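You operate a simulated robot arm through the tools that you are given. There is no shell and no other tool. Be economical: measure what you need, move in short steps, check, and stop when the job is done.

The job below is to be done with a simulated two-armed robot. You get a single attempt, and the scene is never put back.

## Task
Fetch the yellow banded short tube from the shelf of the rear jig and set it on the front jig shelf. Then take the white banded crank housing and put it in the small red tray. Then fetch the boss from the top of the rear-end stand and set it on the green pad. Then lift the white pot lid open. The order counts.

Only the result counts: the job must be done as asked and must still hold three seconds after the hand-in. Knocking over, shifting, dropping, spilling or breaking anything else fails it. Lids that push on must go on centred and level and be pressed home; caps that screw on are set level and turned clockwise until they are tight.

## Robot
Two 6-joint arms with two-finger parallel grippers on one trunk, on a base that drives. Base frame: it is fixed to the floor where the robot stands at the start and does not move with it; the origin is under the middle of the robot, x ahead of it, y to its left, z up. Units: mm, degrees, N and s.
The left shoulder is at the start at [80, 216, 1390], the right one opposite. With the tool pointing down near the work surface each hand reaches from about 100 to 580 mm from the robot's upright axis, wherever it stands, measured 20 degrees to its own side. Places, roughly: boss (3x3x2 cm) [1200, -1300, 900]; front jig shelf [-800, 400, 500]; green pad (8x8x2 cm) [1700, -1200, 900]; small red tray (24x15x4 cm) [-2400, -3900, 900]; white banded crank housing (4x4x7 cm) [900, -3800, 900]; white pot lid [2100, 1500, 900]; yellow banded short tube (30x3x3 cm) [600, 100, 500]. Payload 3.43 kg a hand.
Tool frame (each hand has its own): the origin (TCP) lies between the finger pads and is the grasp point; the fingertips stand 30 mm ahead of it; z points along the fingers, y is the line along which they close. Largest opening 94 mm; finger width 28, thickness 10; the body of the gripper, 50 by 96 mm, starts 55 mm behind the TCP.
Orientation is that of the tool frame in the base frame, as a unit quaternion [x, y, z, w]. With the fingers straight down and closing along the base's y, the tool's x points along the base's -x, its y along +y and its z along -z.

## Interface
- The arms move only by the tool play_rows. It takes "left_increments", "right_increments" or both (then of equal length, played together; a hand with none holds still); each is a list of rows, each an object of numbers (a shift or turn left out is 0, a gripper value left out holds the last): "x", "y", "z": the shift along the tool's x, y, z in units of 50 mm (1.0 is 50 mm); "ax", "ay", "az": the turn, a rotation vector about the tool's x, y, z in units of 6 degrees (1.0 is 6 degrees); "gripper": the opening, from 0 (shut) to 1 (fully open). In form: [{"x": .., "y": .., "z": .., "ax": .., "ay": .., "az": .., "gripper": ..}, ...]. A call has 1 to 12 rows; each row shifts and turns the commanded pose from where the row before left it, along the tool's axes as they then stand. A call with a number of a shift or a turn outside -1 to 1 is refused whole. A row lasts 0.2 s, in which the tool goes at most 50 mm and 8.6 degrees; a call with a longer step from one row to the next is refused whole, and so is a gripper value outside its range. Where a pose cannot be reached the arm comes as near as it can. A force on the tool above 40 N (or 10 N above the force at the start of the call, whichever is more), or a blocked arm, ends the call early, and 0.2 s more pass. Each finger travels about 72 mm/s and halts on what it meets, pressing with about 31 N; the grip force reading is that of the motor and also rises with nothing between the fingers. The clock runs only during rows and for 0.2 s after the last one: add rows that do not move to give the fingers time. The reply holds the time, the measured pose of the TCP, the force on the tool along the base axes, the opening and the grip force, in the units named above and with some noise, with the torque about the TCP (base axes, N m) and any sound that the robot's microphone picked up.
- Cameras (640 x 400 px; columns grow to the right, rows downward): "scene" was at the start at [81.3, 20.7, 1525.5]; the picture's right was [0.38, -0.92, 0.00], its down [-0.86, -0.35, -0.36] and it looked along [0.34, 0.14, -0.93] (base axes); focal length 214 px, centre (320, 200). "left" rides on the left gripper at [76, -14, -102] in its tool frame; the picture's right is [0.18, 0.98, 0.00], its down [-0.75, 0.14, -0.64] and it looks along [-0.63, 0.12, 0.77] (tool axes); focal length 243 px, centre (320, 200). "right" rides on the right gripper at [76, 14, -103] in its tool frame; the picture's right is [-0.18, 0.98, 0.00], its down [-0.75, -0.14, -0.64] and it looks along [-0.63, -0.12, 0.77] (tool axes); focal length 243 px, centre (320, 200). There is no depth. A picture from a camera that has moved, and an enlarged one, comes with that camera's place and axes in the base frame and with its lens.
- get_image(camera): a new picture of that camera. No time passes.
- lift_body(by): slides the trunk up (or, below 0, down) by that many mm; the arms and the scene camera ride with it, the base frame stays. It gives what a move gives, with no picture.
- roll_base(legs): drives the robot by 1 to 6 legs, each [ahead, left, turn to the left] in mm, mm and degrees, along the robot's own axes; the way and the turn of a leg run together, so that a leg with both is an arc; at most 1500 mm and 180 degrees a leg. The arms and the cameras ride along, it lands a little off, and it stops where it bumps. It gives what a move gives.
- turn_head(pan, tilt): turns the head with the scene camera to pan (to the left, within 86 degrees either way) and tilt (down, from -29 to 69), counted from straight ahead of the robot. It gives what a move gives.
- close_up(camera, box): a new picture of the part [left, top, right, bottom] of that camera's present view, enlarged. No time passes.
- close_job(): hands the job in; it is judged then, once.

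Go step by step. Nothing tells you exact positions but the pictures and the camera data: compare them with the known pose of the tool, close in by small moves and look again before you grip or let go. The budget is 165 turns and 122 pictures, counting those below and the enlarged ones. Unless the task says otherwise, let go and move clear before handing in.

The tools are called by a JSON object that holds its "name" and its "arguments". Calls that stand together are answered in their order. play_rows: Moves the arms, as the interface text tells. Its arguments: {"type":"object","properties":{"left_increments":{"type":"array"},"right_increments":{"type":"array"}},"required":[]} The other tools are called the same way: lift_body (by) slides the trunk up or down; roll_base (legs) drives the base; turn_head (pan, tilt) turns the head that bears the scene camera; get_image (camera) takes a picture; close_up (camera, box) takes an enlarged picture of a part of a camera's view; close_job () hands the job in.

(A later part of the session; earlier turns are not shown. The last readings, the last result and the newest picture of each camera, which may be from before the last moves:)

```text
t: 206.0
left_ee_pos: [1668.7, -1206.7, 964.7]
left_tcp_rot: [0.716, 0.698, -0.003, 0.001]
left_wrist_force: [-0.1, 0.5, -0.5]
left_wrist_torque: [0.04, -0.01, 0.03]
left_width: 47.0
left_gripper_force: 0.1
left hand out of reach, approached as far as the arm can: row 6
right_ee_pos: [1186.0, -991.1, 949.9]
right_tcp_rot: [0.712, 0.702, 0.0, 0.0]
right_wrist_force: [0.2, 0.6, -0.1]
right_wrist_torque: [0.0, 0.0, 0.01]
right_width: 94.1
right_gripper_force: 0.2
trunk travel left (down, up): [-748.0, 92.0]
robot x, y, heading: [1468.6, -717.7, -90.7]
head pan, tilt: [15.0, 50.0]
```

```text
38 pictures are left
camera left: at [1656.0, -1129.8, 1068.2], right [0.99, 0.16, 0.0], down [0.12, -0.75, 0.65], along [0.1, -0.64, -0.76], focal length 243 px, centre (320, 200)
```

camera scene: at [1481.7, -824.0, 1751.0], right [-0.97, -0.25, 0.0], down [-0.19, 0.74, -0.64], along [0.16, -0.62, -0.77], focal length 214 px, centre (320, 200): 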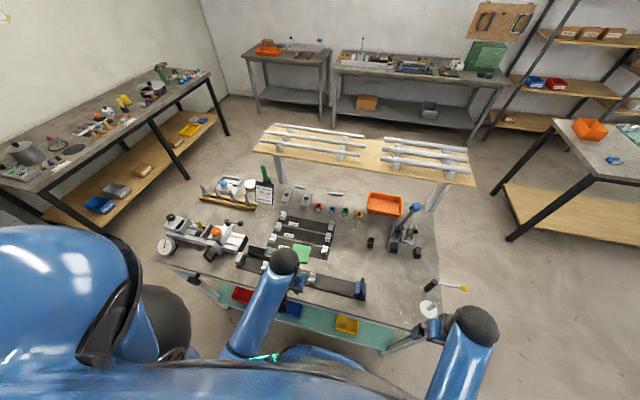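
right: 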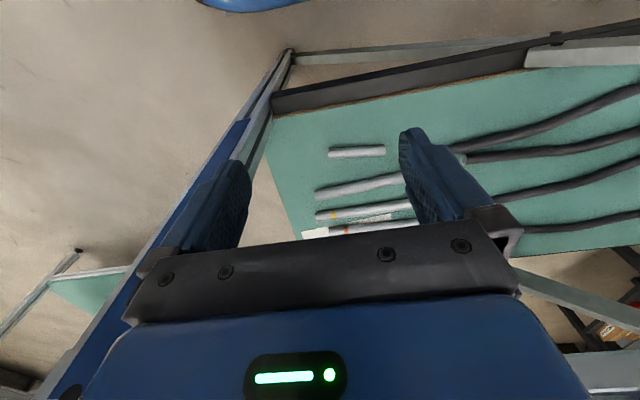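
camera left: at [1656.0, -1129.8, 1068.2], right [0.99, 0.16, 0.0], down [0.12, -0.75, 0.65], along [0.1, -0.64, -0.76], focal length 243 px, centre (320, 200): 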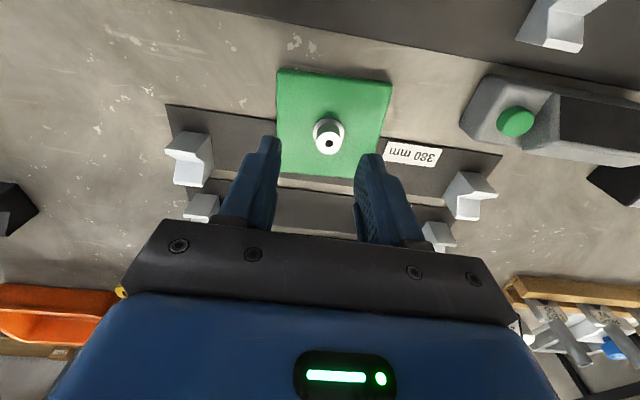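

Boss sits on the green pad. Now raise, retract, back off and turn toward the pot.

{"name": "lift_body", "arguments": {"by": 80}}

{"name": "play_rows", "arguments": {"left_increments": [{"x": 0.9}, {"x": 0.9}, {"x": 0.9}, {"x": 0.9}, {"x": 0.5}, {}]}}

{"name": "roll_base", "arguments": {"legs": [[-150, 0, 0], [0, 0, 160]]}}

{"name": "turn_head", "arguments": {"pan": 0, "tilt": 20}}

{"name": "get_image", "arguments": {"camera": "scene"}}

```text
t: 207.2
left_ee_pos: [1668.1, -1206.6, 1044.2]
left_tcp_rot: [0.717, 0.697, -0.004, 0.002]
left_wrist_force: [-1.3, -0.2, 0.3]
left_wrist_torque: [-0.02, 0.05, 0.01]
left_width: 46.8
left_gripper_force: 0.0
right_ee_pos: [1186.5, -990.4, 1030.9]
right_tcp_rot: [0.712, 0.702, 0.001, 0.0]
right_wrist_force: [-1.0, -1.0, 0.1]
right_wrist_torque: [0.0, 0.04, 0.03]
right_width: 93.7
right_gripper_force: 0.0
trunk travel left (down, up): [-828.0, 12.0]
robot x, y, heading: [1465.8, -720.3, -90.9]
head pan, tilt: [15.0, 50.0]
```

```text
t: 208.6
left_ee_pos: [1676.4, -1002.9, 1030.4]
left_tcp_rot: [0.717, 0.697, -0.002, 0.002]
left_wrist_force: [0.3, 0.1, 0.8]
left_wrist_torque: [0.0, -0.01, 0.0]
left_width: 47.1
left_gripper_force: 0.1
left hand out of reach, approached as far as the arm can: row 1, 2
right_ee_pos: [1187.5, -990.7, 1031.8]
right_tcp_rot: [0.712, 0.703, 0.001, -0.001]
right_wrist_force: [0.4, -0.9, 0.1]
right_wrist_torque: [0.02, -0.01, -0.02]
right_width: 93.9
right_gripper_force: 0.1
trunk travel left (down, up): [-828.0, 12.0]
robot x, y, heading: [1468.9, -720.3, -90.9]
head pan, tilt: [15.0, 50.0]
```

```text
t: 216.6
left_ee_pos: [1354.4, -236.8, 1031.5]
left_tcp_rot: [-0.58, 0.814, 0.003, 0.004]
left_wrist_force: [0.0, -0.1, -0.4]
left_wrist_torque: [0.0, 0.0, -0.02]
left_width: 47.1
left_gripper_force: 0.1
right_ee_pos: [1817.6, -396.0, 1030.7]
right_tcp_rot: [-0.585, 0.811, -0.001, -0.001]
right_wrist_force: [0.5, 0.4, -0.2]
right_wrist_torque: [0.0, -0.03, 0.0]
right_width: 93.8
right_gripper_force: 0.0
trunk travel left (down, up): [-828.0, 12.0]
robot x, y, heading: [1464.1, -574.6, 71.9]
head pan, tilt: [15.0, 50.0]
```

```text
t: 217.6
left_ee_pos: [1355.3, -237.6, 1029.8]
left_tcp_rot: [-0.58, 0.815, 0.001, 0.003]
left_wrist_force: [-0.2, 0.0, 1.7]
left_wrist_torque: [0.02, -0.02, -0.01]
left_width: 47.1
left_gripper_force: 0.2
right_ee_pos: [1818.8, -396.1, 1029.8]
right_tcp_rot: [-0.586, 0.811, 0.0, 0.0]
right_wrist_force: [-0.5, 0.3, 0.6]
right_wrist_torque: [0.0, 0.01, -0.01]
right_width: 94.0
right_gripper_force: 0.1
trunk travel left (down, up): [-828.0, 12.0]
robot x, y, heading: [1466.8, -570.0, 71.5]
head pan, tilt: [0.0, 20.0]
```

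```text
37 pictures are left
camera scene: at [1506.6, -454.7, 1801.5], right [0.95, -0.31, 0.0], down [-0.11, -0.33, -0.94], along [0.29, 0.89, -0.34], focal length 214 px, centre (320, 200)
```

scene: 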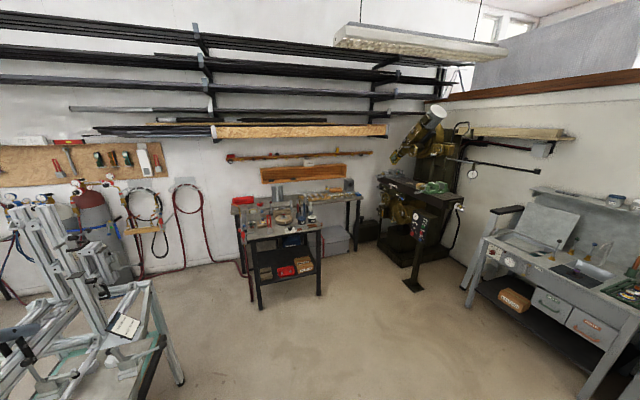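

{"name": "close_up", "arguments": {"camera": "scene", "box": [220, 170, 380, 270]}}

```text
4.00 times, centred on (300, 220) of scene
camera zoom: at [1506.6, -454.7, 1801.5], right [0.95, -0.31, 0.0], down [-0.11, -0.33, -0.94], along [0.29, 0.89, -0.34], focal length 858 px, centre (400, 120)
```

zoom: 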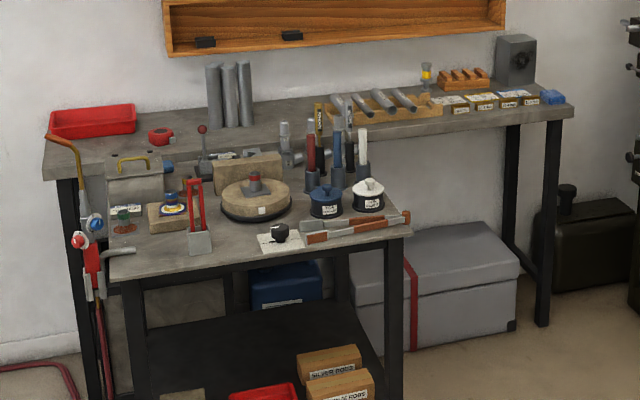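

The white-lidded pot is near (2020, 1370) on the welding bench. Driving there, facing +y, with the right hand aligned to it.

{"name": "roll_base", "arguments": {"legs": [[0, 0, 18.5], [0, -350, 0], [1200, 0, 0]]}}

{"name": "turn_head", "arguments": {"pan": -10, "tilt": 40}}

{"name": "get_image", "arguments": {"camera": "scene"}}

```text
t: 226.4
left_ee_pos: [1600.1, 892.2, 1031.3]
left_tcp_rot: [-0.7, 0.714, 0.002, 0.003]
left_wrist_force: [-0.1, -0.6, 0.0]
left_wrist_torque: [0.01, 0.01, -0.01]
left_width: 47.1
left_gripper_force: 0.0
right_ee_pos: [2087.7, 883.6, 1032.1]
right_tcp_rot: [-0.704, 0.71, 0.0, 0.0]
right_wrist_force: [0.2, -0.4, 0.3]
right_wrist_torque: [-0.01, 0.02, 0.03]
right_width: 94.1
right_gripper_force: 0.0
trunk travel left (down, up): [-828.0, 12.0]
robot x, y, heading: [1811.5, 612.3, 89.7]
head pan, tilt: [0.0, 20.0]
```

```text
t: 227.2
left_ee_pos: [1601.2, 892.5, 1030.1]
left_tcp_rot: [-0.699, 0.715, 0.002, 0.003]
left_wrist_force: [0.7, -0.1, 0.2]
left_wrist_torque: [0.03, -0.02, 0.01]
left_width: 47.2
left_gripper_force: 0.0
right_ee_pos: [2087.3, 885.6, 1029.8]
right_tcp_rot: [-0.705, 0.71, 0.0, 0.0]
right_wrist_force: [0.1, 0.5, -0.3]
right_wrist_torque: [0.02, 0.0, -0.02]
right_width: 94.1
right_gripper_force: 0.0
trunk travel left (down, up): [-828.0, 12.0]
robot x, y, heading: [1811.8, 616.8, 89.5]
head pan, tilt: [-10.0, 40.0]
```

```text
35 pictures are left
camera scene: at [1825.6, 723.9, 1770.2], right [0.98, -0.18, 0.0], down [-0.12, -0.63, -0.77], along [0.14, 0.75, -0.64], focal length 214 px, centre (320, 200)
```

scene: 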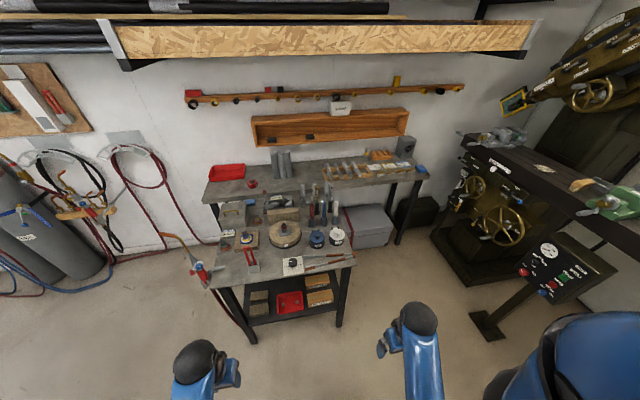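

{"name": "close_up", "arguments": {"camera": "scene", "box": [280, 180, 376, 280]}}

```text
4.00 times, centred on (328, 230) of scene
camera zoom: at [1825.6, 723.9, 1770.2], right [0.98, -0.18, 0.0], down [-0.12, -0.63, -0.77], along [0.14, 0.75, -0.64], focal length 858 px, centre (288, 80)
```

zoom: 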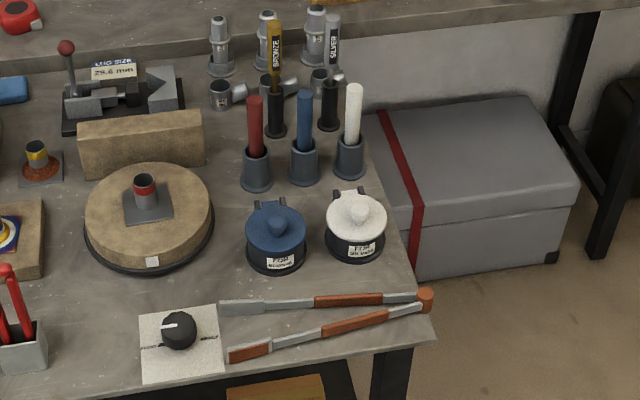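

The white lid has a centre knob and a rear hinge: I need to grip the knob and swing it up and back. Driving closer.

{"name": "roll_base", "arguments": {"legs": [[0, -30, 0.3], [305, 0, 0]]}}

{"name": "turn_head", "arguments": {"pan": -20, "tilt": 55}}

{"name": "get_image", "arguments": {"camera": "right"}}

{"name": "get_image", "arguments": {"camera": "scene"}}

```text
t: 229.7
left_ee_pos: [1626.1, 1191.1, 1032.3]
left_tcp_rot: [-0.704, 0.711, 0.002, 0.003]
left_wrist_force: [0.4, 0.1, 0.1]
left_wrist_torque: [0.06, -0.01, -0.01]
left_width: 47.0
left_gripper_force: 0.0
right_ee_pos: [2114.3, 1189.7, 1031.6]
right_tcp_rot: [0.709, -0.705, 0.0, 0.0]
right_wrist_force: [-0.1, 0.1, 0.5]
right_wrist_torque: [0.02, -0.01, 0.01]
right_width: 93.8
right_gripper_force: 0.2
trunk travel left (down, up): [-828.0, 12.0]
robot x, y, heading: [1838.5, 912.8, 90.3]
head pan, tilt: [-10.0, 40.0]
```

```text
t: 230.5
left_ee_pos: [1628.2, 1192.8, 1030.0]
left_tcp_rot: [-0.704, 0.71, 0.002, 0.003]
left_wrist_force: [-0.8, -0.6, 0.7]
left_wrist_torque: [-0.02, 0.03, -0.03]
left_width: 47.1
left_gripper_force: 0.0
right_ee_pos: [2115.1, 1191.5, 1030.4]
right_tcp_rot: [0.709, -0.705, 0.001, 0.001]
right_wrist_force: [0.1, -0.7, -0.1]
right_wrist_torque: [-0.02, -0.01, 0.0]
right_width: 94.4
right_gripper_force: 0.0
trunk travel left (down, up): [-828.0, 12.0]
robot x, y, heading: [1837.9, 913.9, 90.3]
head pan, tilt: [-20.0, 55.0]
```

```text
33 pictures are left
camera right: at [2101.5, 1114.0, 1132.9], right [-0.98, 0.18, 0.0], down [0.14, 0.76, 0.64], along [0.12, 0.63, -0.77], focal length 243 px, centre (320, 200)
```

right: 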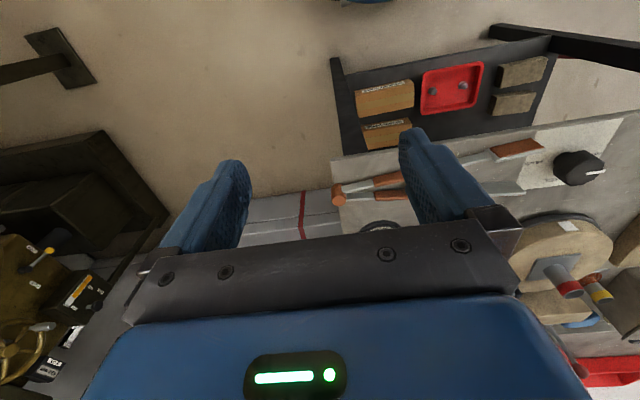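

```text
32 pictures are left
camera scene: at [1864.2, 1010.7, 1749.5], right [0.94, -0.34, 0.0], down [-0.28, -0.77, -0.57], along [0.19, 0.54, -0.82], focal length 214 px, centre (320, 200)
```

scene: 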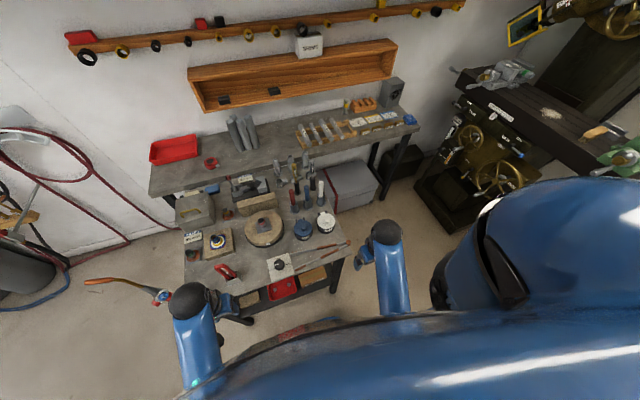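

{"name": "close_up", "arguments": {"camera": "scene", "box": [284, 190, 364, 250]}}

{"name": "play_rows", "arguments": {"right_increments": [{"x": -0.9}, {"x": -0.9}, {"y": 1}, {"y": 0.4}, {}]}}

{"name": "get_image", "arguments": {"camera": "right"}}

```text
6.67 times, centred on (324, 220) of scene
camera zoom: at [1864.2, 1010.7, 1749.5], right [0.94, -0.34, 0.0], down [-0.28, -0.77, -0.57], along [0.19, 0.54, -0.82], focal length 1430 px, centre (293, 67)
```

zoom: 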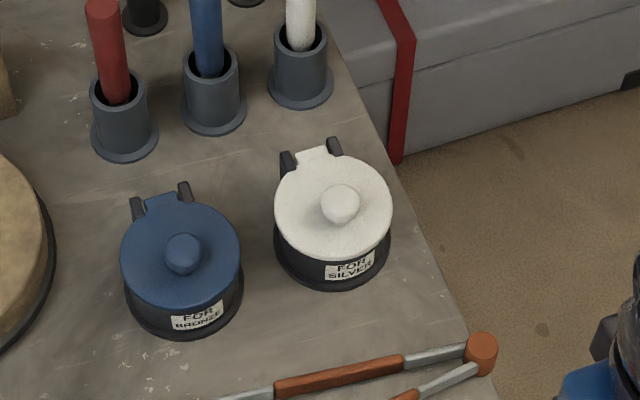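

```text
t: 231.7
left_ee_pos: [1627.8, 1195.8, 1031.0]
left_tcp_rot: [-0.704, 0.71, 0.001, 0.002]
left_wrist_force: [0.3, 0.0, 0.4]
left_wrist_torque: [-0.05, 0.03, 0.02]
left_width: 47.0
left_gripper_force: 0.1
right_ee_pos: [2045.9, 1281.9, 1028.9]
right_tcp_rot: [0.709, -0.705, 0.0, 0.001]
right_wrist_force: [-0.2, -0.7, -0.1]
right_wrist_torque: [0.0, 0.0, 0.0]
right_width: 94.2
right_gripper_force: 0.0
trunk travel left (down, up): [-828.0, 12.0]
robot x, y, heading: [1838.4, 909.4, 90.1]
head pan, tilt: [-20.0, 55.0]
```

```text
30 pictures are left
camera right: at [2032.0, 1203.9, 1131.2], right [-0.98, 0.18, 0.0], down [0.14, 0.75, 0.64], along [0.12, 0.63, -0.77], focal length 243 px, centre (320, 200)
```

right: 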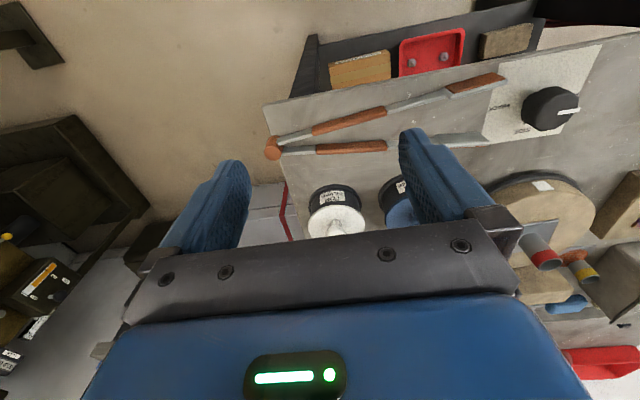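

Knob is around (2060, 1468, ~870). I need to be closer; advancing 75 mm and bringing the hand nearly above it.

{"name": "roll_base", "arguments": {"legs": [[75, 0, 0]]}}

{"name": "play_rows", "arguments": {"right_increments": [{"x": -0.9}, {"x": -0.8}, {"y": -0.2}, {}]}}

{"name": "get_image", "arguments": {"camera": "right"}}

```text
t: 232.7
left_ee_pos: [1626.9, 1256.5, 1033.3]
left_tcp_rot: [-0.704, 0.71, 0.005, 0.007]
left_wrist_force: [-0.7, -0.5, 1.1]
left_wrist_torque: [0.11, -0.01, 0.04]
left_width: 47.0
left_gripper_force: 0.1
right_ee_pos: [2045.0, 1341.9, 1034.1]
right_tcp_rot: [0.709, -0.705, -0.004, -0.004]
right_wrist_force: [-0.8, -0.6, 0.2]
right_wrist_torque: [0.1, -0.01, -0.01]
right_width: 93.9
right_gripper_force: 0.1
trunk travel left (down, up): [-828.0, 12.0]
robot x, y, heading: [1840.6, 985.8, 90.2]
head pan, tilt: [-20.0, 55.0]
```

```text
t: 233.7
left_ee_pos: [1627.0, 1268.4, 1028.8]
left_tcp_rot: [-0.703, 0.711, 0.0, 0.002]
left_wrist_force: [0.3, 0.0, -0.2]
left_wrist_torque: [0.0, 0.03, 0.04]
left_width: 47.2
left_gripper_force: 0.1
right_ee_pos: [2056.8, 1437.2, 1028.4]
right_tcp_rot: [0.708, -0.706, 0.0, 0.001]
right_wrist_force: [0.7, 0.2, 0.2]
right_wrist_torque: [-0.04, -0.02, -0.02]
right_width: 94.1
right_gripper_force: 0.0
trunk travel left (down, up): [-828.0, 12.0]
robot x, y, heading: [1842.8, 982.5, 90.4]
head pan, tilt: [-20.0, 55.0]
```

```text
29 pictures are left
camera right: at [2042.6, 1361.4, 1130.7], right [-0.98, 0.18, 0.0], down [0.14, 0.75, 0.64], along [0.12, 0.63, -0.77], focal length 243 px, centre (320, 200)
```

right: 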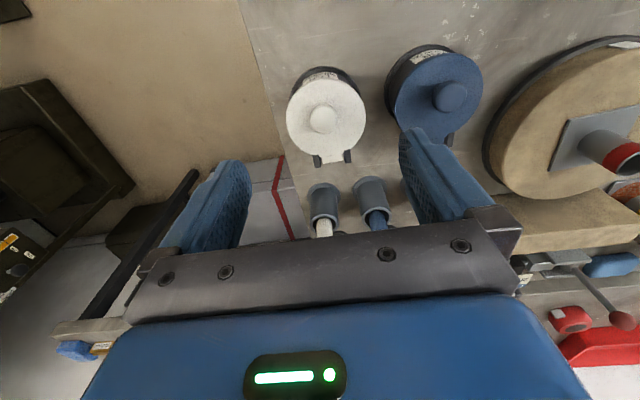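

Knob at about (2059, 1463, 874), hinge axis along x at y≈1518. Positioning above the knob and lowering to look.

{"name": "play_rows", "arguments": {"right_increments": [{"x": -0.52, "y": -0.04, "gripper": 0.5}, {}, {}, {}]}}

{"name": "lift_body", "arguments": {"by": -100}}

{"name": "get_image", "arguments": {"camera": "right"}}

{"name": "close_up", "arguments": {"camera": "scene", "box": [284, 190, 364, 250]}}

```text
t: 234.7
left_ee_pos: [1626.3, 1265.9, 1031.9]
left_tcp_rot: [-0.703, 0.711, 0.001, 0.002]
left_wrist_force: [0.4, 0.2, 0.4]
left_wrist_torque: [0.02, -0.01, 0.02]
left_width: 46.7
left_gripper_force: 0.0
right_ee_pos: [2058.4, 1461.0, 1029.3]
right_tcp_rot: [0.709, -0.705, 0.0, 0.0]
right_wrist_force: [0.7, -0.3, 0.3]
right_wrist_torque: [0.0, 0.02, -0.04]
right_width: 46.9
right_gripper_force: 0.1
trunk travel left (down, up): [-828.0, 12.0]
robot x, y, heading: [1842.2, 988.3, 90.0]
head pan, tilt: [-20.0, 55.0]
```

```text
t: 236.1
left_ee_pos: [1626.2, 1265.7, 929.4]
left_tcp_rot: [-0.704, 0.711, 0.002, 0.002]
left_wrist_force: [0.5, -0.3, 0.8]
left_wrist_torque: [0.02, 0.02, 0.01]
left_width: 46.9
left_gripper_force: 0.1
right_ee_pos: [2058.5, 1461.6, 928.5]
right_tcp_rot: [0.708, -0.706, 0.0, 0.0]
right_wrist_force: [-0.1, -0.6, -0.1]
right_wrist_torque: [-0.01, 0.01, -0.03]
right_width: 46.9
right_gripper_force: 0.0
trunk travel left (down, up): [-728.0, 112.0]
robot x, y, heading: [1841.2, 985.5, 90.2]
head pan, tilt: [-20.0, 55.0]
```

```text
28 pictures are left
camera right: at [2045.1, 1385.1, 1031.1], right [-0.98, 0.18, 0.0], down [0.14, 0.75, 0.64], along [0.12, 0.63, -0.77], focal length 243 px, centre (320, 200)
```

right: 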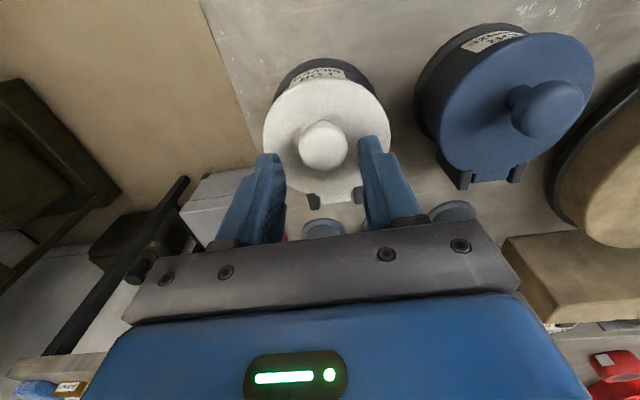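

```text
6.67 times, centred on (324, 220) of scene
camera zoom: at [1863.7, 1083.2, 1649.5], right [0.94, -0.34, 0.0], down [-0.28, -0.77, -0.57], along [0.19, 0.54, -0.82], focal length 1430 px, centre (293, 67)
```

zoom: 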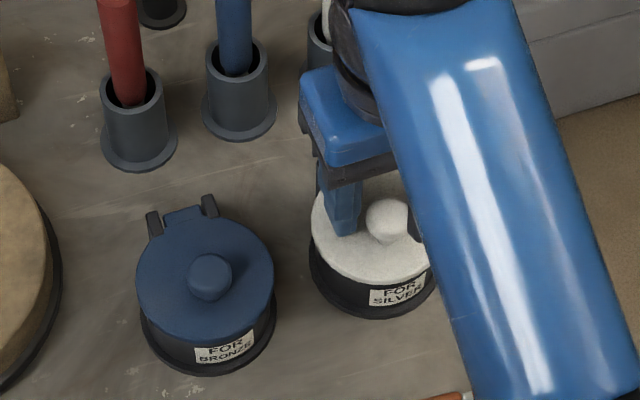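

Centred on the knob. Opening slightly more and lowering in small steps.

{"name": "play_rows", "arguments": {"right_increments": [{"x": -0.04, "gripper": 0.6}, {"z": 0.1}, {"z": 0.1}, {"z": 0.08}, {"z": 0.08}, {}]}}

{"name": "get_image", "arguments": {"camera": "right"}}

{"name": "close_up", "arguments": {"camera": "scene", "box": [304, 200, 364, 245]}}

```text
t: 237.2
left_ee_pos: [1626.8, 1263.1, 930.4]
left_tcp_rot: [-0.703, 0.711, 0.002, 0.003]
left_wrist_force: [0.1, -0.5, 0.2]
left_wrist_torque: [0.0, -0.01, 0.04]
left_width: 46.7
left_gripper_force: 0.1
right_ee_pos: [2058.5, 1463.6, 921.1]
right_tcp_rot: [0.708, -0.706, -0.004, -0.004]
right_wrist_force: [0.5, -15.2, 26.2]
right_wrist_torque: [-0.62, 0.59, 0.31]
right_width: 56.1
right_gripper_force: 0.0
trunk travel left (down, up): [-728.0, 112.0]
robot x, y, heading: [1839.6, 982.6, 90.1]
head pan, tilt: [-20.0, 55.0]
stopped in row 5 (right hand): the force on the tool passed its limit at 46 N (the readings are from after the stop); the commanded pose is now the measured one
```

```text
26 pictures are left
camera right: at [2045.0, 1385.2, 1021.8], right [-0.98, 0.18, 0.0], down [0.14, 0.75, 0.65], along [0.12, 0.64, -0.76], focal length 243 px, centre (320, 200)
```

right: 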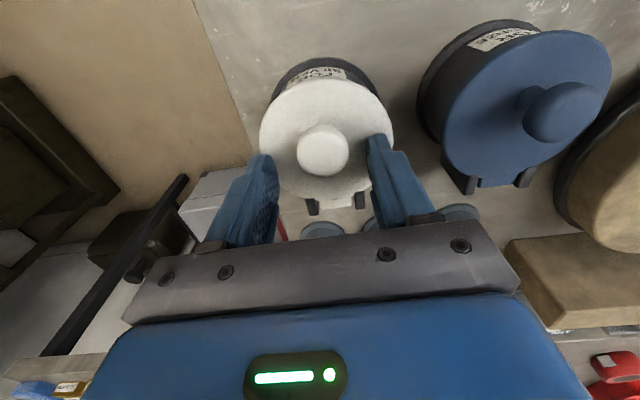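

```text
8.89 times, centred on (334, 222) of scene
camera zoom: at [1862.5, 1077.7, 1650.0], right [0.94, -0.34, 0.0], down [-0.28, -0.77, -0.58], along [0.2, 0.54, -0.82], focal length 1906 px, centre (196, 0)
```

zoom: 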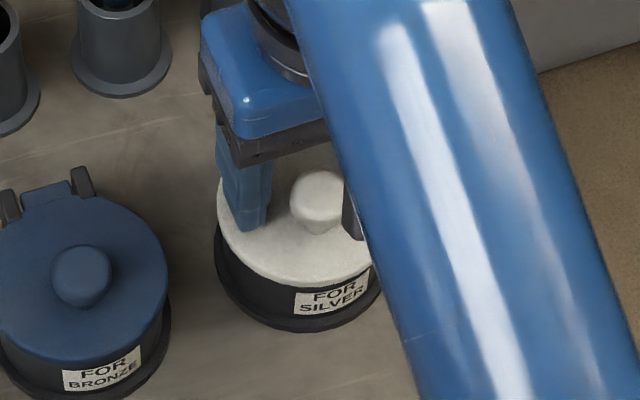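

The lid's top is at ~891, so the knob is at ≈(2056, 1451, 904). Correcting 12 mm toward me, 2–3 mm up, then closing.

{"name": "play_rows", "arguments": {"right_increments": [{"z": -0.08}, {"x": 0.24, "y": 0.04}, {}, {"gripper": 0.4}, {"gripper": 0.2}, {"gripper": 0.0}, {}, {}]}}

{"name": "get_image", "arguments": {"camera": "right"}}

```text
t: 239.0
left_ee_pos: [1625.5, 1266.0, 929.5]
left_tcp_rot: [-0.703, 0.711, 0.002, 0.004]
left_wrist_force: [-0.7, 0.0, 0.6]
left_wrist_torque: [-0.03, 0.01, 0.04]
left_width: 46.9
left_gripper_force: 0.1
right_ee_pos: [2053.8, 1453.4, 920.8]
right_tcp_rot: [0.709, -0.705, -0.002, -0.003]
right_wrist_force: [-16.5, -7.3, -4.7]
right_wrist_torque: [-0.46, 0.26, -0.04]
right_width: 24.8
right_gripper_force: 45.3
trunk travel left (down, up): [-728.0, 112.0]
robot x, y, heading: [1840.8, 983.5, 90.2]
head pan, tilt: [-20.0, 55.0]
```

```text
24 pictures are left
camera right: at [2040.6, 1375.6, 1022.8], right [-0.98, 0.18, 0.0], down [0.14, 0.75, 0.65], along [0.12, 0.64, -0.76], focal length 243 px, centre (320, 200)
```

right: 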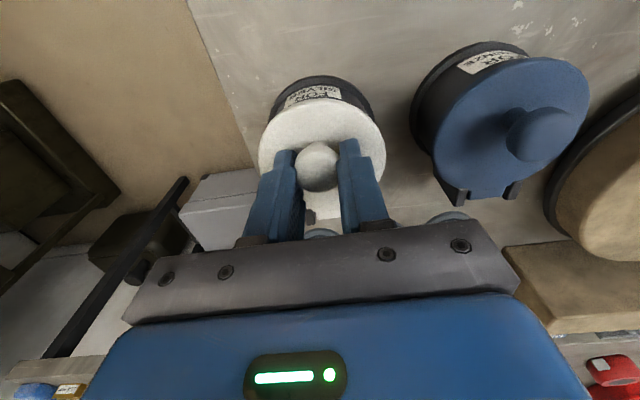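

Knob gripped (25 mm). Starting the arc around the hinge: first about 30°.

{"name": "play_rows", "arguments": {"right_increments": [{"y": 0.06}, {"x": -0.06, "z": -0.14}, {"x": -0.08, "z": -0.13}, {"x": -0.1, "z": -0.12}, {"x": -0.1, "z": -0.1}, {}]}}

{"name": "get_image", "arguments": {"camera": "right"}}

```text
t: 240.4
left_ee_pos: [1627.8, 1265.6, 930.6]
left_tcp_rot: [-0.703, 0.711, 0.002, 0.003]
left_wrist_force: [0.0, -0.6, 0.1]
left_wrist_torque: [0.03, -0.01, 0.04]
left_width: 47.0
left_gripper_force: 0.1
right_ee_pos: [2054.4, 1470.6, 945.9]
right_tcp_rot: [0.708, -0.707, -0.003, -0.004]
right_wrist_force: [-6.2, -14.7, -11.8]
right_wrist_torque: [-1.3, 0.05, -0.09]
right_width: 24.9
right_gripper_force: 44.9
trunk travel left (down, up): [-728.0, 112.0]
robot x, y, heading: [1838.9, 987.4, 90.1]
head pan, tilt: [-20.0, 55.0]
```

```text
23 pictures are left
camera right: at [2040.4, 1391.9, 1047.4], right [-0.98, 0.18, 0.0], down [0.14, 0.75, 0.65], along [0.12, 0.64, -0.76], focal length 243 px, centre (320, 200)
```

right: 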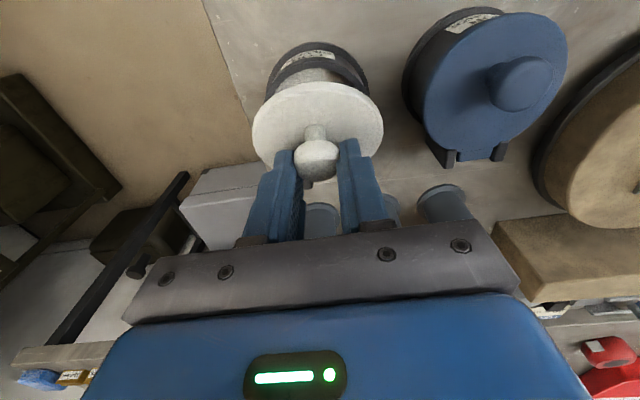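

The lid is swinging open. Continuing the arc to ~60°.

{"name": "play_rows", "arguments": {"right_increments": [{"x": -0.12, "z": -0.1}, {"x": -0.13, "z": -0.08}, {"x": -0.14, "z": -0.06}, {"x": -0.14, "z": -0.04}, {}]}}

{"name": "get_image", "arguments": {"camera": "right"}}

```text
t: 241.6
left_ee_pos: [1626.7, 1263.5, 932.7]
left_tcp_rot: [-0.703, 0.711, 0.003, 0.003]
left_wrist_force: [0.6, 0.5, 0.0]
left_wrist_torque: [0.03, -0.03, 0.03]
left_width: 47.2
left_gripper_force: 0.0
right_ee_pos: [2054.7, 1498.5, 958.7]
right_tcp_rot: [0.708, -0.706, -0.007, -0.008]
right_wrist_force: [1.3, -6.8, 15.6]
right_wrist_torque: [-0.43, -0.05, -0.06]
right_width: 22.1
right_gripper_force: 44.9
right hand out of reach, approached as far as the arm can: row 2
trunk travel left (down, up): [-728.0, 112.0]
robot x, y, heading: [1842.3, 987.4, 90.4]
head pan, tilt: [-20.0, 55.0]
```

```text
22 pictures are left
camera right: at [2040.4, 1419.8, 1059.5], right [-0.98, 0.18, 0.0], down [0.14, 0.74, 0.66], along [0.12, 0.65, -0.75], focal length 243 px, centre (320, 200)
```

right: 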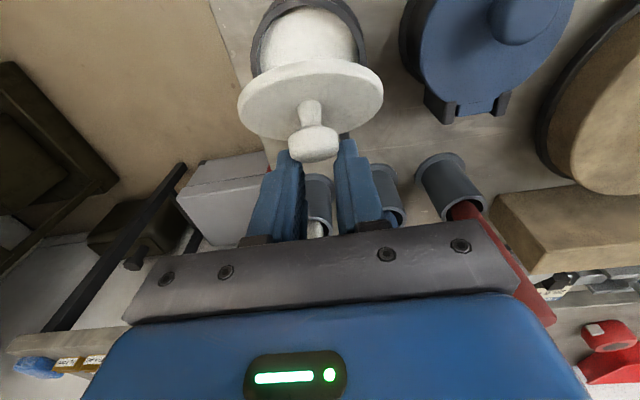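

The knob slipped to the finger edge at ~40°, since the grip was too low and ~9 mm off in y. I'll reverse gently to close, then re-grip higher and better centred.

{"name": "play_rows", "arguments": {"right_increments": [{"x": 0.1, "z": 0.06}, {"x": 0.12, "z": 0.1}, {"x": 0.1, "z": 0.14}, {"x": 0.08, "z": 0.14}, {"x": 0.06, "z": 0.12}, {}]}}

{"name": "get_image", "arguments": {"camera": "right"}}

```text
t: 243.0
left_ee_pos: [1627.0, 1266.0, 930.8]
left_tcp_rot: [-0.704, 0.71, 0.0, 0.003]
left_wrist_force: [0.8, -0.4, -1.3]
left_wrist_torque: [-0.03, 0.0, 0.0]
left_width: 47.0
left_gripper_force: 0.0
right_ee_pos: [2053.7, 1474.8, 927.4]
right_tcp_rot: [0.709, -0.705, -0.003, -0.003]
right_wrist_force: [0.3, 0.6, 1.2]
right_wrist_torque: [0.0, -0.01, 0.0]
right_width: 0.0
right_gripper_force: 33.1
trunk travel left (down, up): [-728.0, 112.0]
robot x, y, heading: [1840.4, 987.1, 90.3]
head pan, tilt: [-20.0, 55.0]
```

```text
21 pictures are left
camera right: at [2039.9, 1398.3, 1029.3], right [-0.98, 0.18, 0.0], down [0.14, 0.75, 0.65], along [0.12, 0.64, -0.76], focal length 243 px, centre (320, 200)
```

right: 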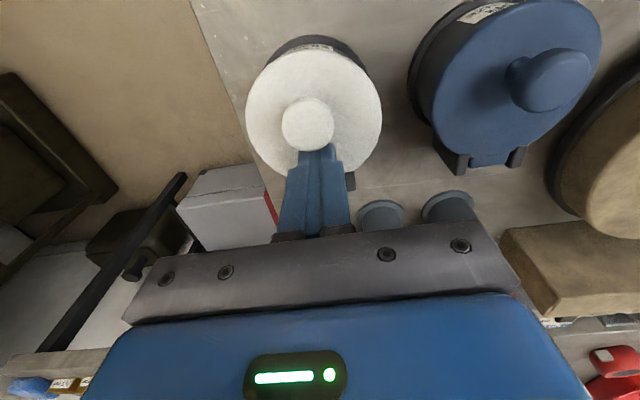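

Lid closed again, knob at (2056, 1447). Re-gripping: higher (TCP ≈ 933) and centred at y=1446.

{"name": "play_rows", "arguments": {"right_increments": [{"z": -0.6}, {"z": -0.1, "gripper": 0.5}, {"x": 0.57, "y": -0.05}, {}, {}, {"z": 0.3}, {"z": 0.25}, {}]}}

{"name": "get_image", "arguments": {"camera": "right"}}

```text
t: 244.8
left_ee_pos: [1627.1, 1262.7, 932.0]
left_tcp_rot: [-0.703, 0.711, 0.002, 0.004]
left_wrist_force: [0.3, 0.3, -0.1]
left_wrist_torque: [0.01, -0.03, 0.0]
left_width: 47.0
left_gripper_force: 0.1
right_ee_pos: [2055.4, 1449.6, 920.1]
right_tcp_rot: [0.708, -0.706, -0.007, -0.009]
right_wrist_force: [0.7, -11.1, 25.2]
right_wrist_torque: [-0.68, 0.64, 0.31]
right_width: 46.3
right_gripper_force: 0.0
right hand out of reach, approached as far as the arm can: row 1, 2, 3
trunk travel left (down, up): [-728.0, 112.0]
robot x, y, heading: [1836.7, 985.7, 90.0]
head pan, tilt: [-20.0, 55.0]
stopped in row 8 (right hand): the force on the tool passed its limit at 48 N (the readings are from after the stop); the commanded pose is now the measured one
```

```text
20 pictures are left
camera right: at [2042.1, 1369.3, 1020.5], right [-0.98, 0.18, 0.0], down [0.14, 0.74, 0.66], along [0.12, 0.65, -0.75], focal length 243 px, centre (320, 200)
```

right: 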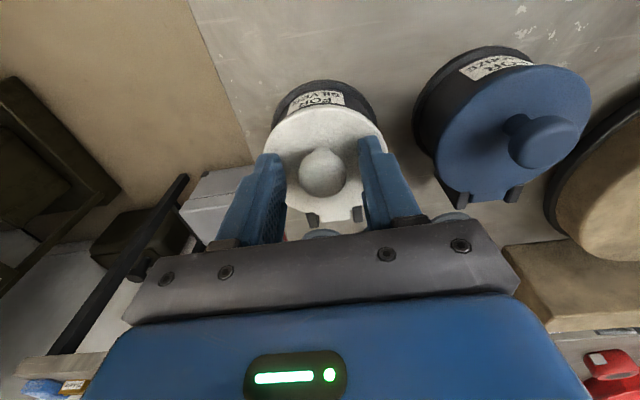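

The arm was at its upper limit, so I'll raise the trunk to give it headroom, then come down to TCP ≈ 933 and grip.

{"name": "lift_body", "arguments": {"by": 85}}

{"name": "play_rows", "arguments": {"right_increments": [{"x": 0.1}, {"z": 0.5}, {"z": 0.5}, {"z": 0.4}, {}]}}

{"name": "get_image", "arguments": {"camera": "right"}}

```text
t: 246.0
left_ee_pos: [1627.6, 1266.4, 1014.9]
left_tcp_rot: [-0.703, 0.711, 0.001, 0.002]
left_wrist_force: [-0.2, -0.6, 0.5]
left_wrist_torque: [0.0, -0.01, 0.03]
left_width: 47.0
left_gripper_force: 0.1
right_ee_pos: [2056.8, 1453.1, 1001.5]
right_tcp_rot: [0.708, -0.706, -0.006, -0.007]
right_wrist_force: [0.2, -0.2, 0.8]
right_wrist_torque: [-0.02, 0.01, 0.0]
right_width: 46.7
right_gripper_force: 0.0
trunk travel left (down, up): [-813.0, 27.0]
robot x, y, heading: [1840.5, 984.7, 90.5]
head pan, tilt: [-20.0, 55.0]
```

```text
t: 247.2
left_ee_pos: [1628.5, 1266.3, 1015.8]
left_tcp_rot: [-0.704, 0.711, 0.001, 0.003]
left_wrist_force: [0.5, 0.7, -0.1]
left_wrist_torque: [-0.02, -0.02, -0.03]
left_width: 47.0
left_gripper_force: 0.0
right_ee_pos: [2057.3, 1449.9, 932.6]
right_tcp_rot: [0.708, -0.707, -0.007, -0.008]
right_wrist_force: [0.2, 0.5, 0.0]
right_wrist_torque: [0.0, 0.02, 0.0]
right_width: 47.1
right_gripper_force: 0.1
trunk travel left (down, up): [-813.0, 27.0]
robot x, y, heading: [1842.1, 981.8, 90.1]
head pan, tilt: [-20.0, 55.0]
```

```text
19 pictures are left
camera right: at [2043.0, 1370.8, 1032.2], right [-0.98, 0.18, 0.0], down [0.14, 0.74, 0.66], along [0.12, 0.65, -0.75], focal length 243 px, centre (320, 200)
```

right: 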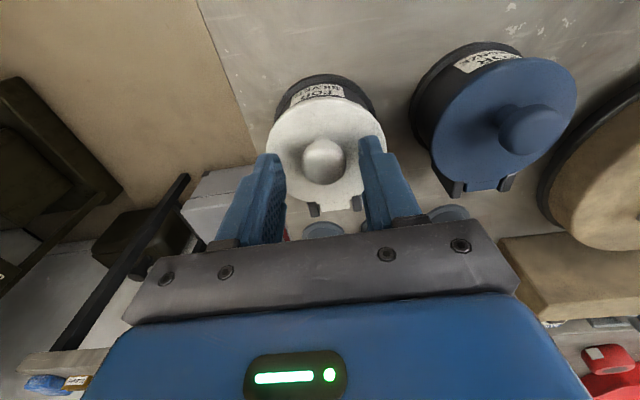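

Fine correction of 8 mm toward me, then grip.

{"name": "play_rows", "arguments": {"right_increments": [{"x": 0.17, "y": 0.03}, {}, {"gripper": 0.35}, {"gripper": 0.2}, {"gripper": 0.0}, {}, {}]}}

{"name": "get_image", "arguments": {"camera": "right"}}

```text
t: 248.8
left_ee_pos: [1625.6, 1265.4, 1014.4]
left_tcp_rot: [-0.704, 0.71, 0.001, 0.003]
left_wrist_force: [0.3, -0.2, -0.1]
left_wrist_torque: [0.03, -0.01, 0.01]
left_width: 46.9
left_gripper_force: 0.1
right_ee_pos: [2054.9, 1440.6, 931.2]
right_tcp_rot: [0.707, -0.707, -0.007, -0.009]
right_wrist_force: [-10.5, -0.8, -3.5]
right_wrist_torque: [-0.18, 0.26, 0.11]
right_width: 25.1
right_gripper_force: 44.8
trunk travel left (down, up): [-813.0, 27.0]
robot x, y, heading: [1841.3, 987.4, 90.2]
head pan, tilt: [-20.0, 55.0]
```

```text
18 pictures are left
camera right: at [2040.5, 1362.4, 1032.1], right [-0.98, 0.18, 0.0], down [0.14, 0.74, 0.66], along [0.12, 0.65, -0.75], focal length 243 px, centre (320, 200)
```

right: 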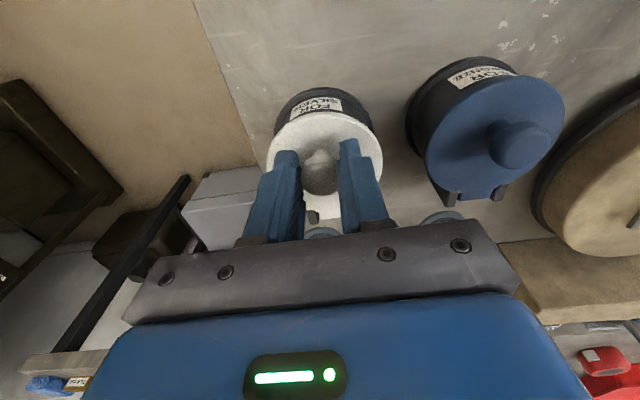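

Centred grip (25 mm). Arc again, first ~30°.

{"name": "play_rows", "arguments": {"right_increments": [{"x": -0.08, "z": -0.15}, {"x": -0.1, "z": -0.14}, {"x": -0.12, "z": -0.12}, {"x": -0.13, "z": -0.11}, {"x": -0.15, "z": -0.09}, {}]}}

{"name": "get_image", "arguments": {"camera": "right"}}

```text
t: 250.2
left_ee_pos: [1626.9, 1263.6, 1015.1]
left_tcp_rot: [-0.703, 0.711, 0.001, 0.004]
left_wrist_force: [-0.1, -0.2, -0.1]
left_wrist_torque: [-0.01, 0.0, 0.01]
left_width: 46.8
left_gripper_force: 0.1
right_ee_pos: [2054.3, 1465.8, 963.4]
right_tcp_rot: [0.707, -0.707, -0.006, -0.007]
right_wrist_force: [-9.6, -18.8, -6.8]
right_wrist_torque: [-1.68, 0.23, 0.0]
right_width: 24.9
right_gripper_force: 45.0
trunk travel left (down, up): [-813.0, 27.0]
robot x, y, heading: [1841.7, 983.8, 90.0]
head pan, tilt: [-20.0, 55.0]
```

```text
17 pictures are left
camera right: at [2040.3, 1387.1, 1064.9], right [-0.98, 0.18, 0.0], down [0.14, 0.74, 0.66], along [0.12, 0.65, -0.75], focal length 243 px, centre (320, 200)
```

right: 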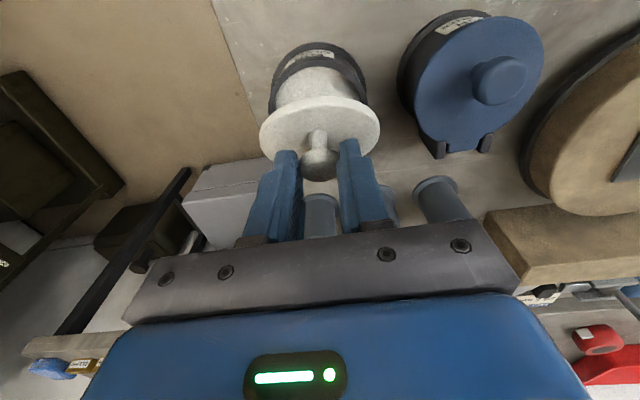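

Lid at ~37° and well held. Continuing, while letting the tool pitch with the knob a little.

{"name": "play_rows", "arguments": {"right_increments": [{"z": -0.05, "ay": 0.6}, {"x": -0.1, "z": -0.05, "ay": 0.6}, {"x": -0.12, "z": -0.03, "ay": 0.5}, {"x": -0.12, "z": -0.02}, {}]}}

{"name": "get_image", "arguments": {"camera": "right"}}

```text
t: 251.4
left_ee_pos: [1626.7, 1262.3, 1015.6]
left_tcp_rot: [-0.704, 0.71, 0.002, 0.004]
left_wrist_force: [-0.1, -1.4, 0.7]
left_wrist_torque: [-0.01, -0.01, -0.02]
left_width: 47.0
left_gripper_force: 0.0
right_ee_pos: [2055.0, 1480.6, 969.3]
right_tcp_rot: [0.705, -0.704, 0.059, 0.055]
right_wrist_force: [-6.9, -23.0, 4.8]
right_wrist_torque: [-1.82, 0.21, -0.02]
right_width: 25.1
right_gripper_force: 45.1
trunk travel left (down, up): [-813.0, 27.0]
robot x, y, heading: [1837.4, 987.3, 90.0]
head pan, tilt: [-20.0, 55.0]
```

```text
16 pictures are left
camera right: at [2040.2, 1421.4, 1083.3], right [-0.98, 0.18, -0.03], down [0.14, 0.85, 0.51], along [0.12, 0.5, -0.86], focal length 243 px, centre (320, 200)
```

right: 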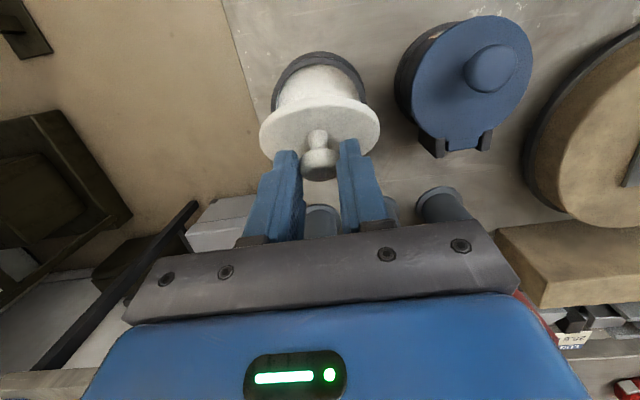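

~49° open and held, tool follows. Continuing.

{"name": "play_rows", "arguments": {"right_increments": [{"x": -0.06, "z": -0.03, "ay": 0.8}, {"x": -0.12, "z": -0.01, "ay": 0.8}, {"x": -0.13, "ay": 0.8}, {"x": -0.14, "z": 0.02, "ay": 0.4}, {}]}}

{"name": "get_image", "arguments": {"camera": "right"}}

```text
t: 252.1
left_ee_pos: [1625.7, 1262.3, 1017.4]
left_tcp_rot: [-0.703, 0.711, 0.002, 0.005]
left_wrist_force: [-0.8, 0.4, 0.2]
left_wrist_torque: [-0.04, 0.0, -0.03]
left_width: 46.9
left_gripper_force: 0.0
right_ee_pos: [2054.8, 1496.9, 973.9]
right_tcp_rot: [0.696, -0.696, 0.126, 0.124]
right_wrist_force: [-5.1, -19.8, 35.3]
right_wrist_torque: [-1.5, 0.22, -0.04]
right_width: 25.0
right_gripper_force: 45.0
right hand out of reach, approached as far as the arm can: row 3
trunk travel left (down, up): [-813.0, 27.0]
robot x, y, heading: [1837.5, 982.9, 90.1]
head pan, tilt: [-20.0, 55.0]
stopped in row 3 (right hand): the force on the tool passed its limit at 42 N (the readings are from after the stop); the commanded pose is now the measured one
```

```text
15 pictures are left
camera right: at [2040.2, 1461.8, 1095.5], right [-0.98, 0.17, -0.07], down [0.14, 0.93, 0.34], along [0.12, 0.32, -0.94], focal length 243 px, centre (320, 200)
```

right: 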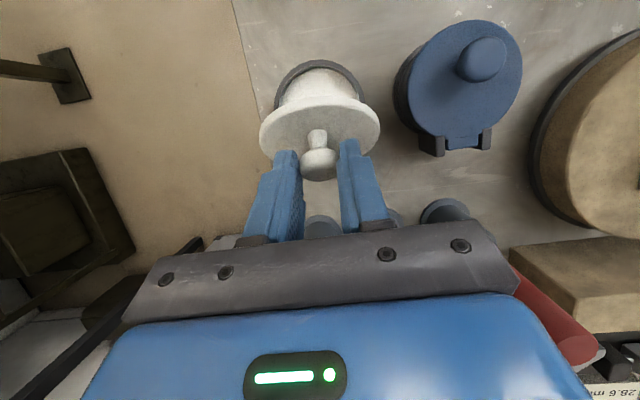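

~65° open; the upward force says I'm inside the arc. Raising the trunk 7 mm, then pushing on in y without more pitch.

{"name": "lift_body", "arguments": {"by": 7}}

{"name": "play_rows", "arguments": {"right_increments": [{"x": -0.12, "z": 0.03}, {"x": -0.14, "z": 0.04}, {"x": -0.14, "z": 0.04}, {}]}}

{"name": "get_image", "arguments": {"camera": "right"}}

```text
t: 252.7
left_ee_pos: [1625.4, 1265.2, 1022.0]
left_tcp_rot: [-0.703, 0.711, 0.0, 0.004]
left_wrist_force: [-0.3, -1.0, -0.2]
left_wrist_torque: [0.03, 0.01, -0.02]
left_width: 47.1
left_gripper_force: 0.1
right_ee_pos: [2054.3, 1498.8, 973.4]
right_tcp_rot: [0.696, -0.696, 0.127, 0.124]
right_wrist_force: [-9.7, -12.3, -20.3]
right_wrist_torque: [-1.08, 0.24, -0.05]
right_width: 24.6
right_gripper_force: 44.9
trunk travel left (down, up): [-820.0, 20.0]
robot x, y, heading: [1838.1, 982.0, 90.1]
head pan, tilt: [-20.0, 55.0]
```

```text
t: 253.7
left_ee_pos: [1626.9, 1263.7, 1023.2]
left_tcp_rot: [-0.703, 0.711, 0.002, 0.004]
left_wrist_force: [0.9, 0.0, -0.1]
left_wrist_torque: [-0.01, 0.02, -0.01]
left_width: 46.8
left_gripper_force: 0.2
right_ee_pos: [2053.6, 1520.4, 970.9]
right_tcp_rot: [0.697, -0.696, 0.124, 0.121]
right_wrist_force: [-7.3, -14.9, 29.5]
right_wrist_torque: [-1.6, 0.19, -0.11]
right_width: 25.1
right_gripper_force: 44.9
trunk travel left (down, up): [-820.0, 20.0]
robot x, y, heading: [1838.9, 984.1, 90.2]
head pan, tilt: [-20.0, 55.0]
stopped in row 4 (right hand): the force on the tool passed its limit at 41 N (the readings are from after the stop); the commanded pose is now the measured one
```

```text
14 pictures are left
camera right: at [2040.1, 1482.2, 1093.1], right [-0.98, 0.17, -0.07], down [0.14, 0.93, 0.34], along [0.12, 0.33, -0.94], focal length 243 px, centre (320, 200)
```

right: 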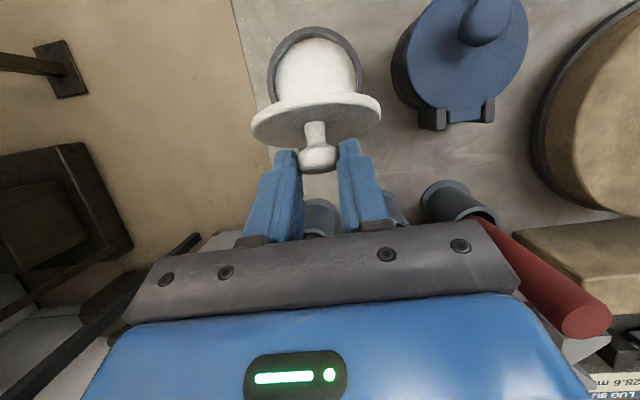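

Nearly vertical (~78°). Raising 4 mm and continuing past vertical.

{"name": "lift_body", "arguments": {"by": 5}}

{"name": "play_rows", "arguments": {"right_increments": [{"x": -0.13, "z": 0.05}, {"x": -0.13, "z": 0.06}, {"x": -0.13, "z": 0.08}, {}]}}

{"name": "get_image", "arguments": {"camera": "right"}}

```text
t: 254.2
left_ee_pos: [1625.6, 1265.1, 1027.1]
left_tcp_rot: [-0.703, 0.711, 0.002, 0.004]
left_wrist_force: [-0.3, 0.8, 0.0]
left_wrist_torque: [0.04, 0.04, -0.04]
left_width: 47.0
left_gripper_force: 0.1
right_ee_pos: [2053.3, 1519.9, 972.7]
right_tcp_rot: [0.696, -0.696, 0.125, 0.123]
right_wrist_force: [-10.6, -10.7, -10.8]
right_wrist_torque: [-0.72, 0.29, -0.11]
right_width: 24.9
right_gripper_force: 44.8
trunk travel left (down, up): [-825.0, 15.0]
robot x, y, heading: [1838.1, 982.1, 90.1]
head pan, tilt: [-20.0, 55.0]
```

```text
t: 255.3
left_ee_pos: [1625.7, 1264.6, 1027.4]
left_tcp_rot: [-0.703, 0.711, 0.002, 0.003]
left_wrist_force: [1.0, -0.4, 0.4]
left_wrist_torque: [-0.01, 0.0, -0.01]
left_width: 46.7
left_gripper_force: 0.0
right_ee_pos: [2054.2, 1536.6, 962.0]
right_tcp_rot: [0.697, -0.696, 0.123, 0.121]
right_wrist_force: [-7.4, -9.9, 22.9]
right_wrist_torque: [-1.58, 0.06, -0.2]
right_width: 24.8
right_gripper_force: 45.0
trunk travel left (down, up): [-825.0, 15.0]
robot x, y, heading: [1839.3, 984.7, 90.2]
head pan, tilt: [-20.0, 55.0]
stopped in row 4 (right hand): the force on the tool passed its limit at 41 N (the readings are from after the stop); the commanded pose is now the measured one
```

```text
13 pictures are left
camera right: at [2040.1, 1500.2, 1084.5], right [-0.98, 0.17, -0.07], down [0.14, 0.93, 0.35], along [0.12, 0.33, -0.93], focal length 243 px, centre (320, 200)
```

right: 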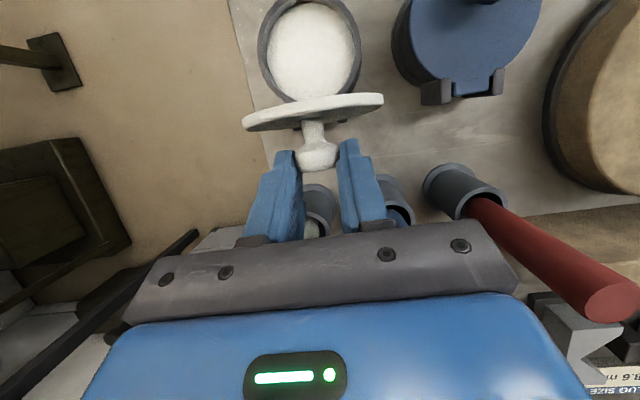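

Lid is about vertical. My palm is getting near the rods behind, so I'll pitch the hand back upright about the knob while nudging the lid further.

{"name": "lift_body", "arguments": {"by": 4}}

{"name": "play_rows", "arguments": {"right_increments": [{"x": -0.04, "ay": -0.8}, {"x": -0.05, "ay": -0.8}, {"x": -0.05, "ay": -0.8}, {"x": -0.05, "ay": -0.8}, {}]}}

{"name": "get_image", "arguments": {"camera": "right"}}

```text
t: 255.8
left_ee_pos: [1624.9, 1266.9, 1030.9]
left_tcp_rot: [-0.704, 0.711, 0.0, 0.003]
left_wrist_force: [-0.1, 0.5, 0.0]
left_wrist_torque: [0.0, -0.05, -0.01]
left_width: 46.9
left_gripper_force: 0.1
right_ee_pos: [2054.4, 1538.0, 962.6]
right_tcp_rot: [0.697, -0.696, 0.122, 0.12]
right_wrist_force: [-11.2, -8.2, -10.0]
right_wrist_torque: [-0.27, 0.24, -0.14]
right_width: 25.0
right_gripper_force: 44.8
trunk travel left (down, up): [-829.0, 11.0]
robot x, y, heading: [1841.1, 985.5, 90.3]
head pan, tilt: [-20.0, 55.0]
```

```text
t: 257.0
left_ee_pos: [1625.1, 1264.8, 1031.6]
left_tcp_rot: [-0.703, 0.711, 0.002, 0.004]
left_wrist_force: [-0.4, 0.3, 0.6]
left_wrist_torque: [-0.01, 0.02, -0.01]
left_width: 47.0
left_gripper_force: 0.0
right_ee_pos: [2055.0, 1549.1, 962.7]
right_tcp_rot: [0.707, -0.707, 0.002, -0.001]
right_wrist_force: [-12.7, -10.6, 8.9]
right_wrist_torque: [-1.22, 0.33, -0.14]
right_width: 23.1
right_gripper_force: 44.2
trunk travel left (down, up): [-829.0, 11.0]
robot x, y, heading: [1839.3, 985.9, 90.3]
head pan, tilt: [-20.0, 55.0]
```

```text
12 pictures are left
camera right: at [2039.9, 1471.8, 1066.7], right [-0.98, 0.18, -0.01], down [0.14, 0.76, 0.64], along [0.12, 0.63, -0.77], focal length 243 px, centre (320, 200)
```

right: 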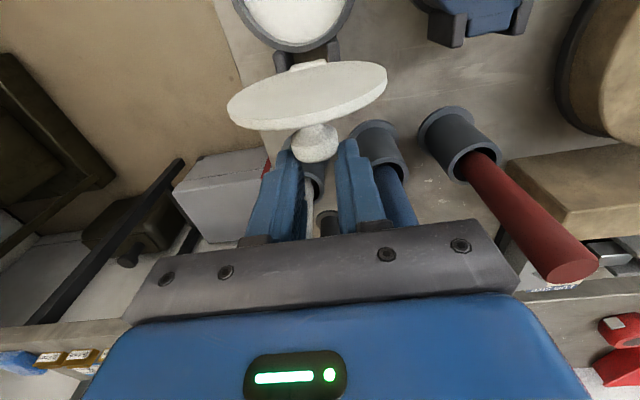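

The lid is now past vertical (~95°). Releasing the knob carefully and checking whether it stays.

{"name": "play_rows", "arguments": {"right_increments": [{"x": -0.06, "z": 0.02}, {"gripper": 0.4}, {"gripper": 0.5}, {}, {}]}}

{"name": "get_image", "arguments": {"camera": "right"}}

```text
t: 258.2
left_ee_pos: [1627.9, 1266.2, 1032.1]
left_tcp_rot: [-0.703, 0.711, 0.002, 0.002]
left_wrist_force: [-0.3, 0.7, -0.1]
left_wrist_torque: [-0.03, 0.02, -0.02]
left_width: 46.9
left_gripper_force: 0.1
right_ee_pos: [2057.7, 1553.7, 960.7]
right_tcp_rot: [0.707, -0.707, 0.004, 0.001]
right_wrist_force: [0.5, -0.4, 0.4]
right_wrist_torque: [0.01, 0.0, 0.0]
right_width: 47.0
right_gripper_force: 0.0
trunk travel left (down, up): [-829.0, 11.0]
robot x, y, heading: [1838.0, 983.4, 90.3]
head pan, tilt: [-20.0, 55.0]
```

```text
11 pictures are left
camera right: at [2043.1, 1477.1, 1063.0], right [-0.98, 0.18, 0.0], down [0.14, 0.76, 0.64], along [0.12, 0.63, -0.77], focal length 243 px, centre (320, 200)
```

right: 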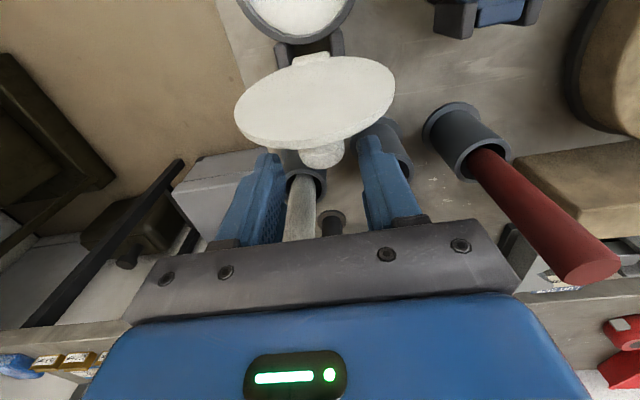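

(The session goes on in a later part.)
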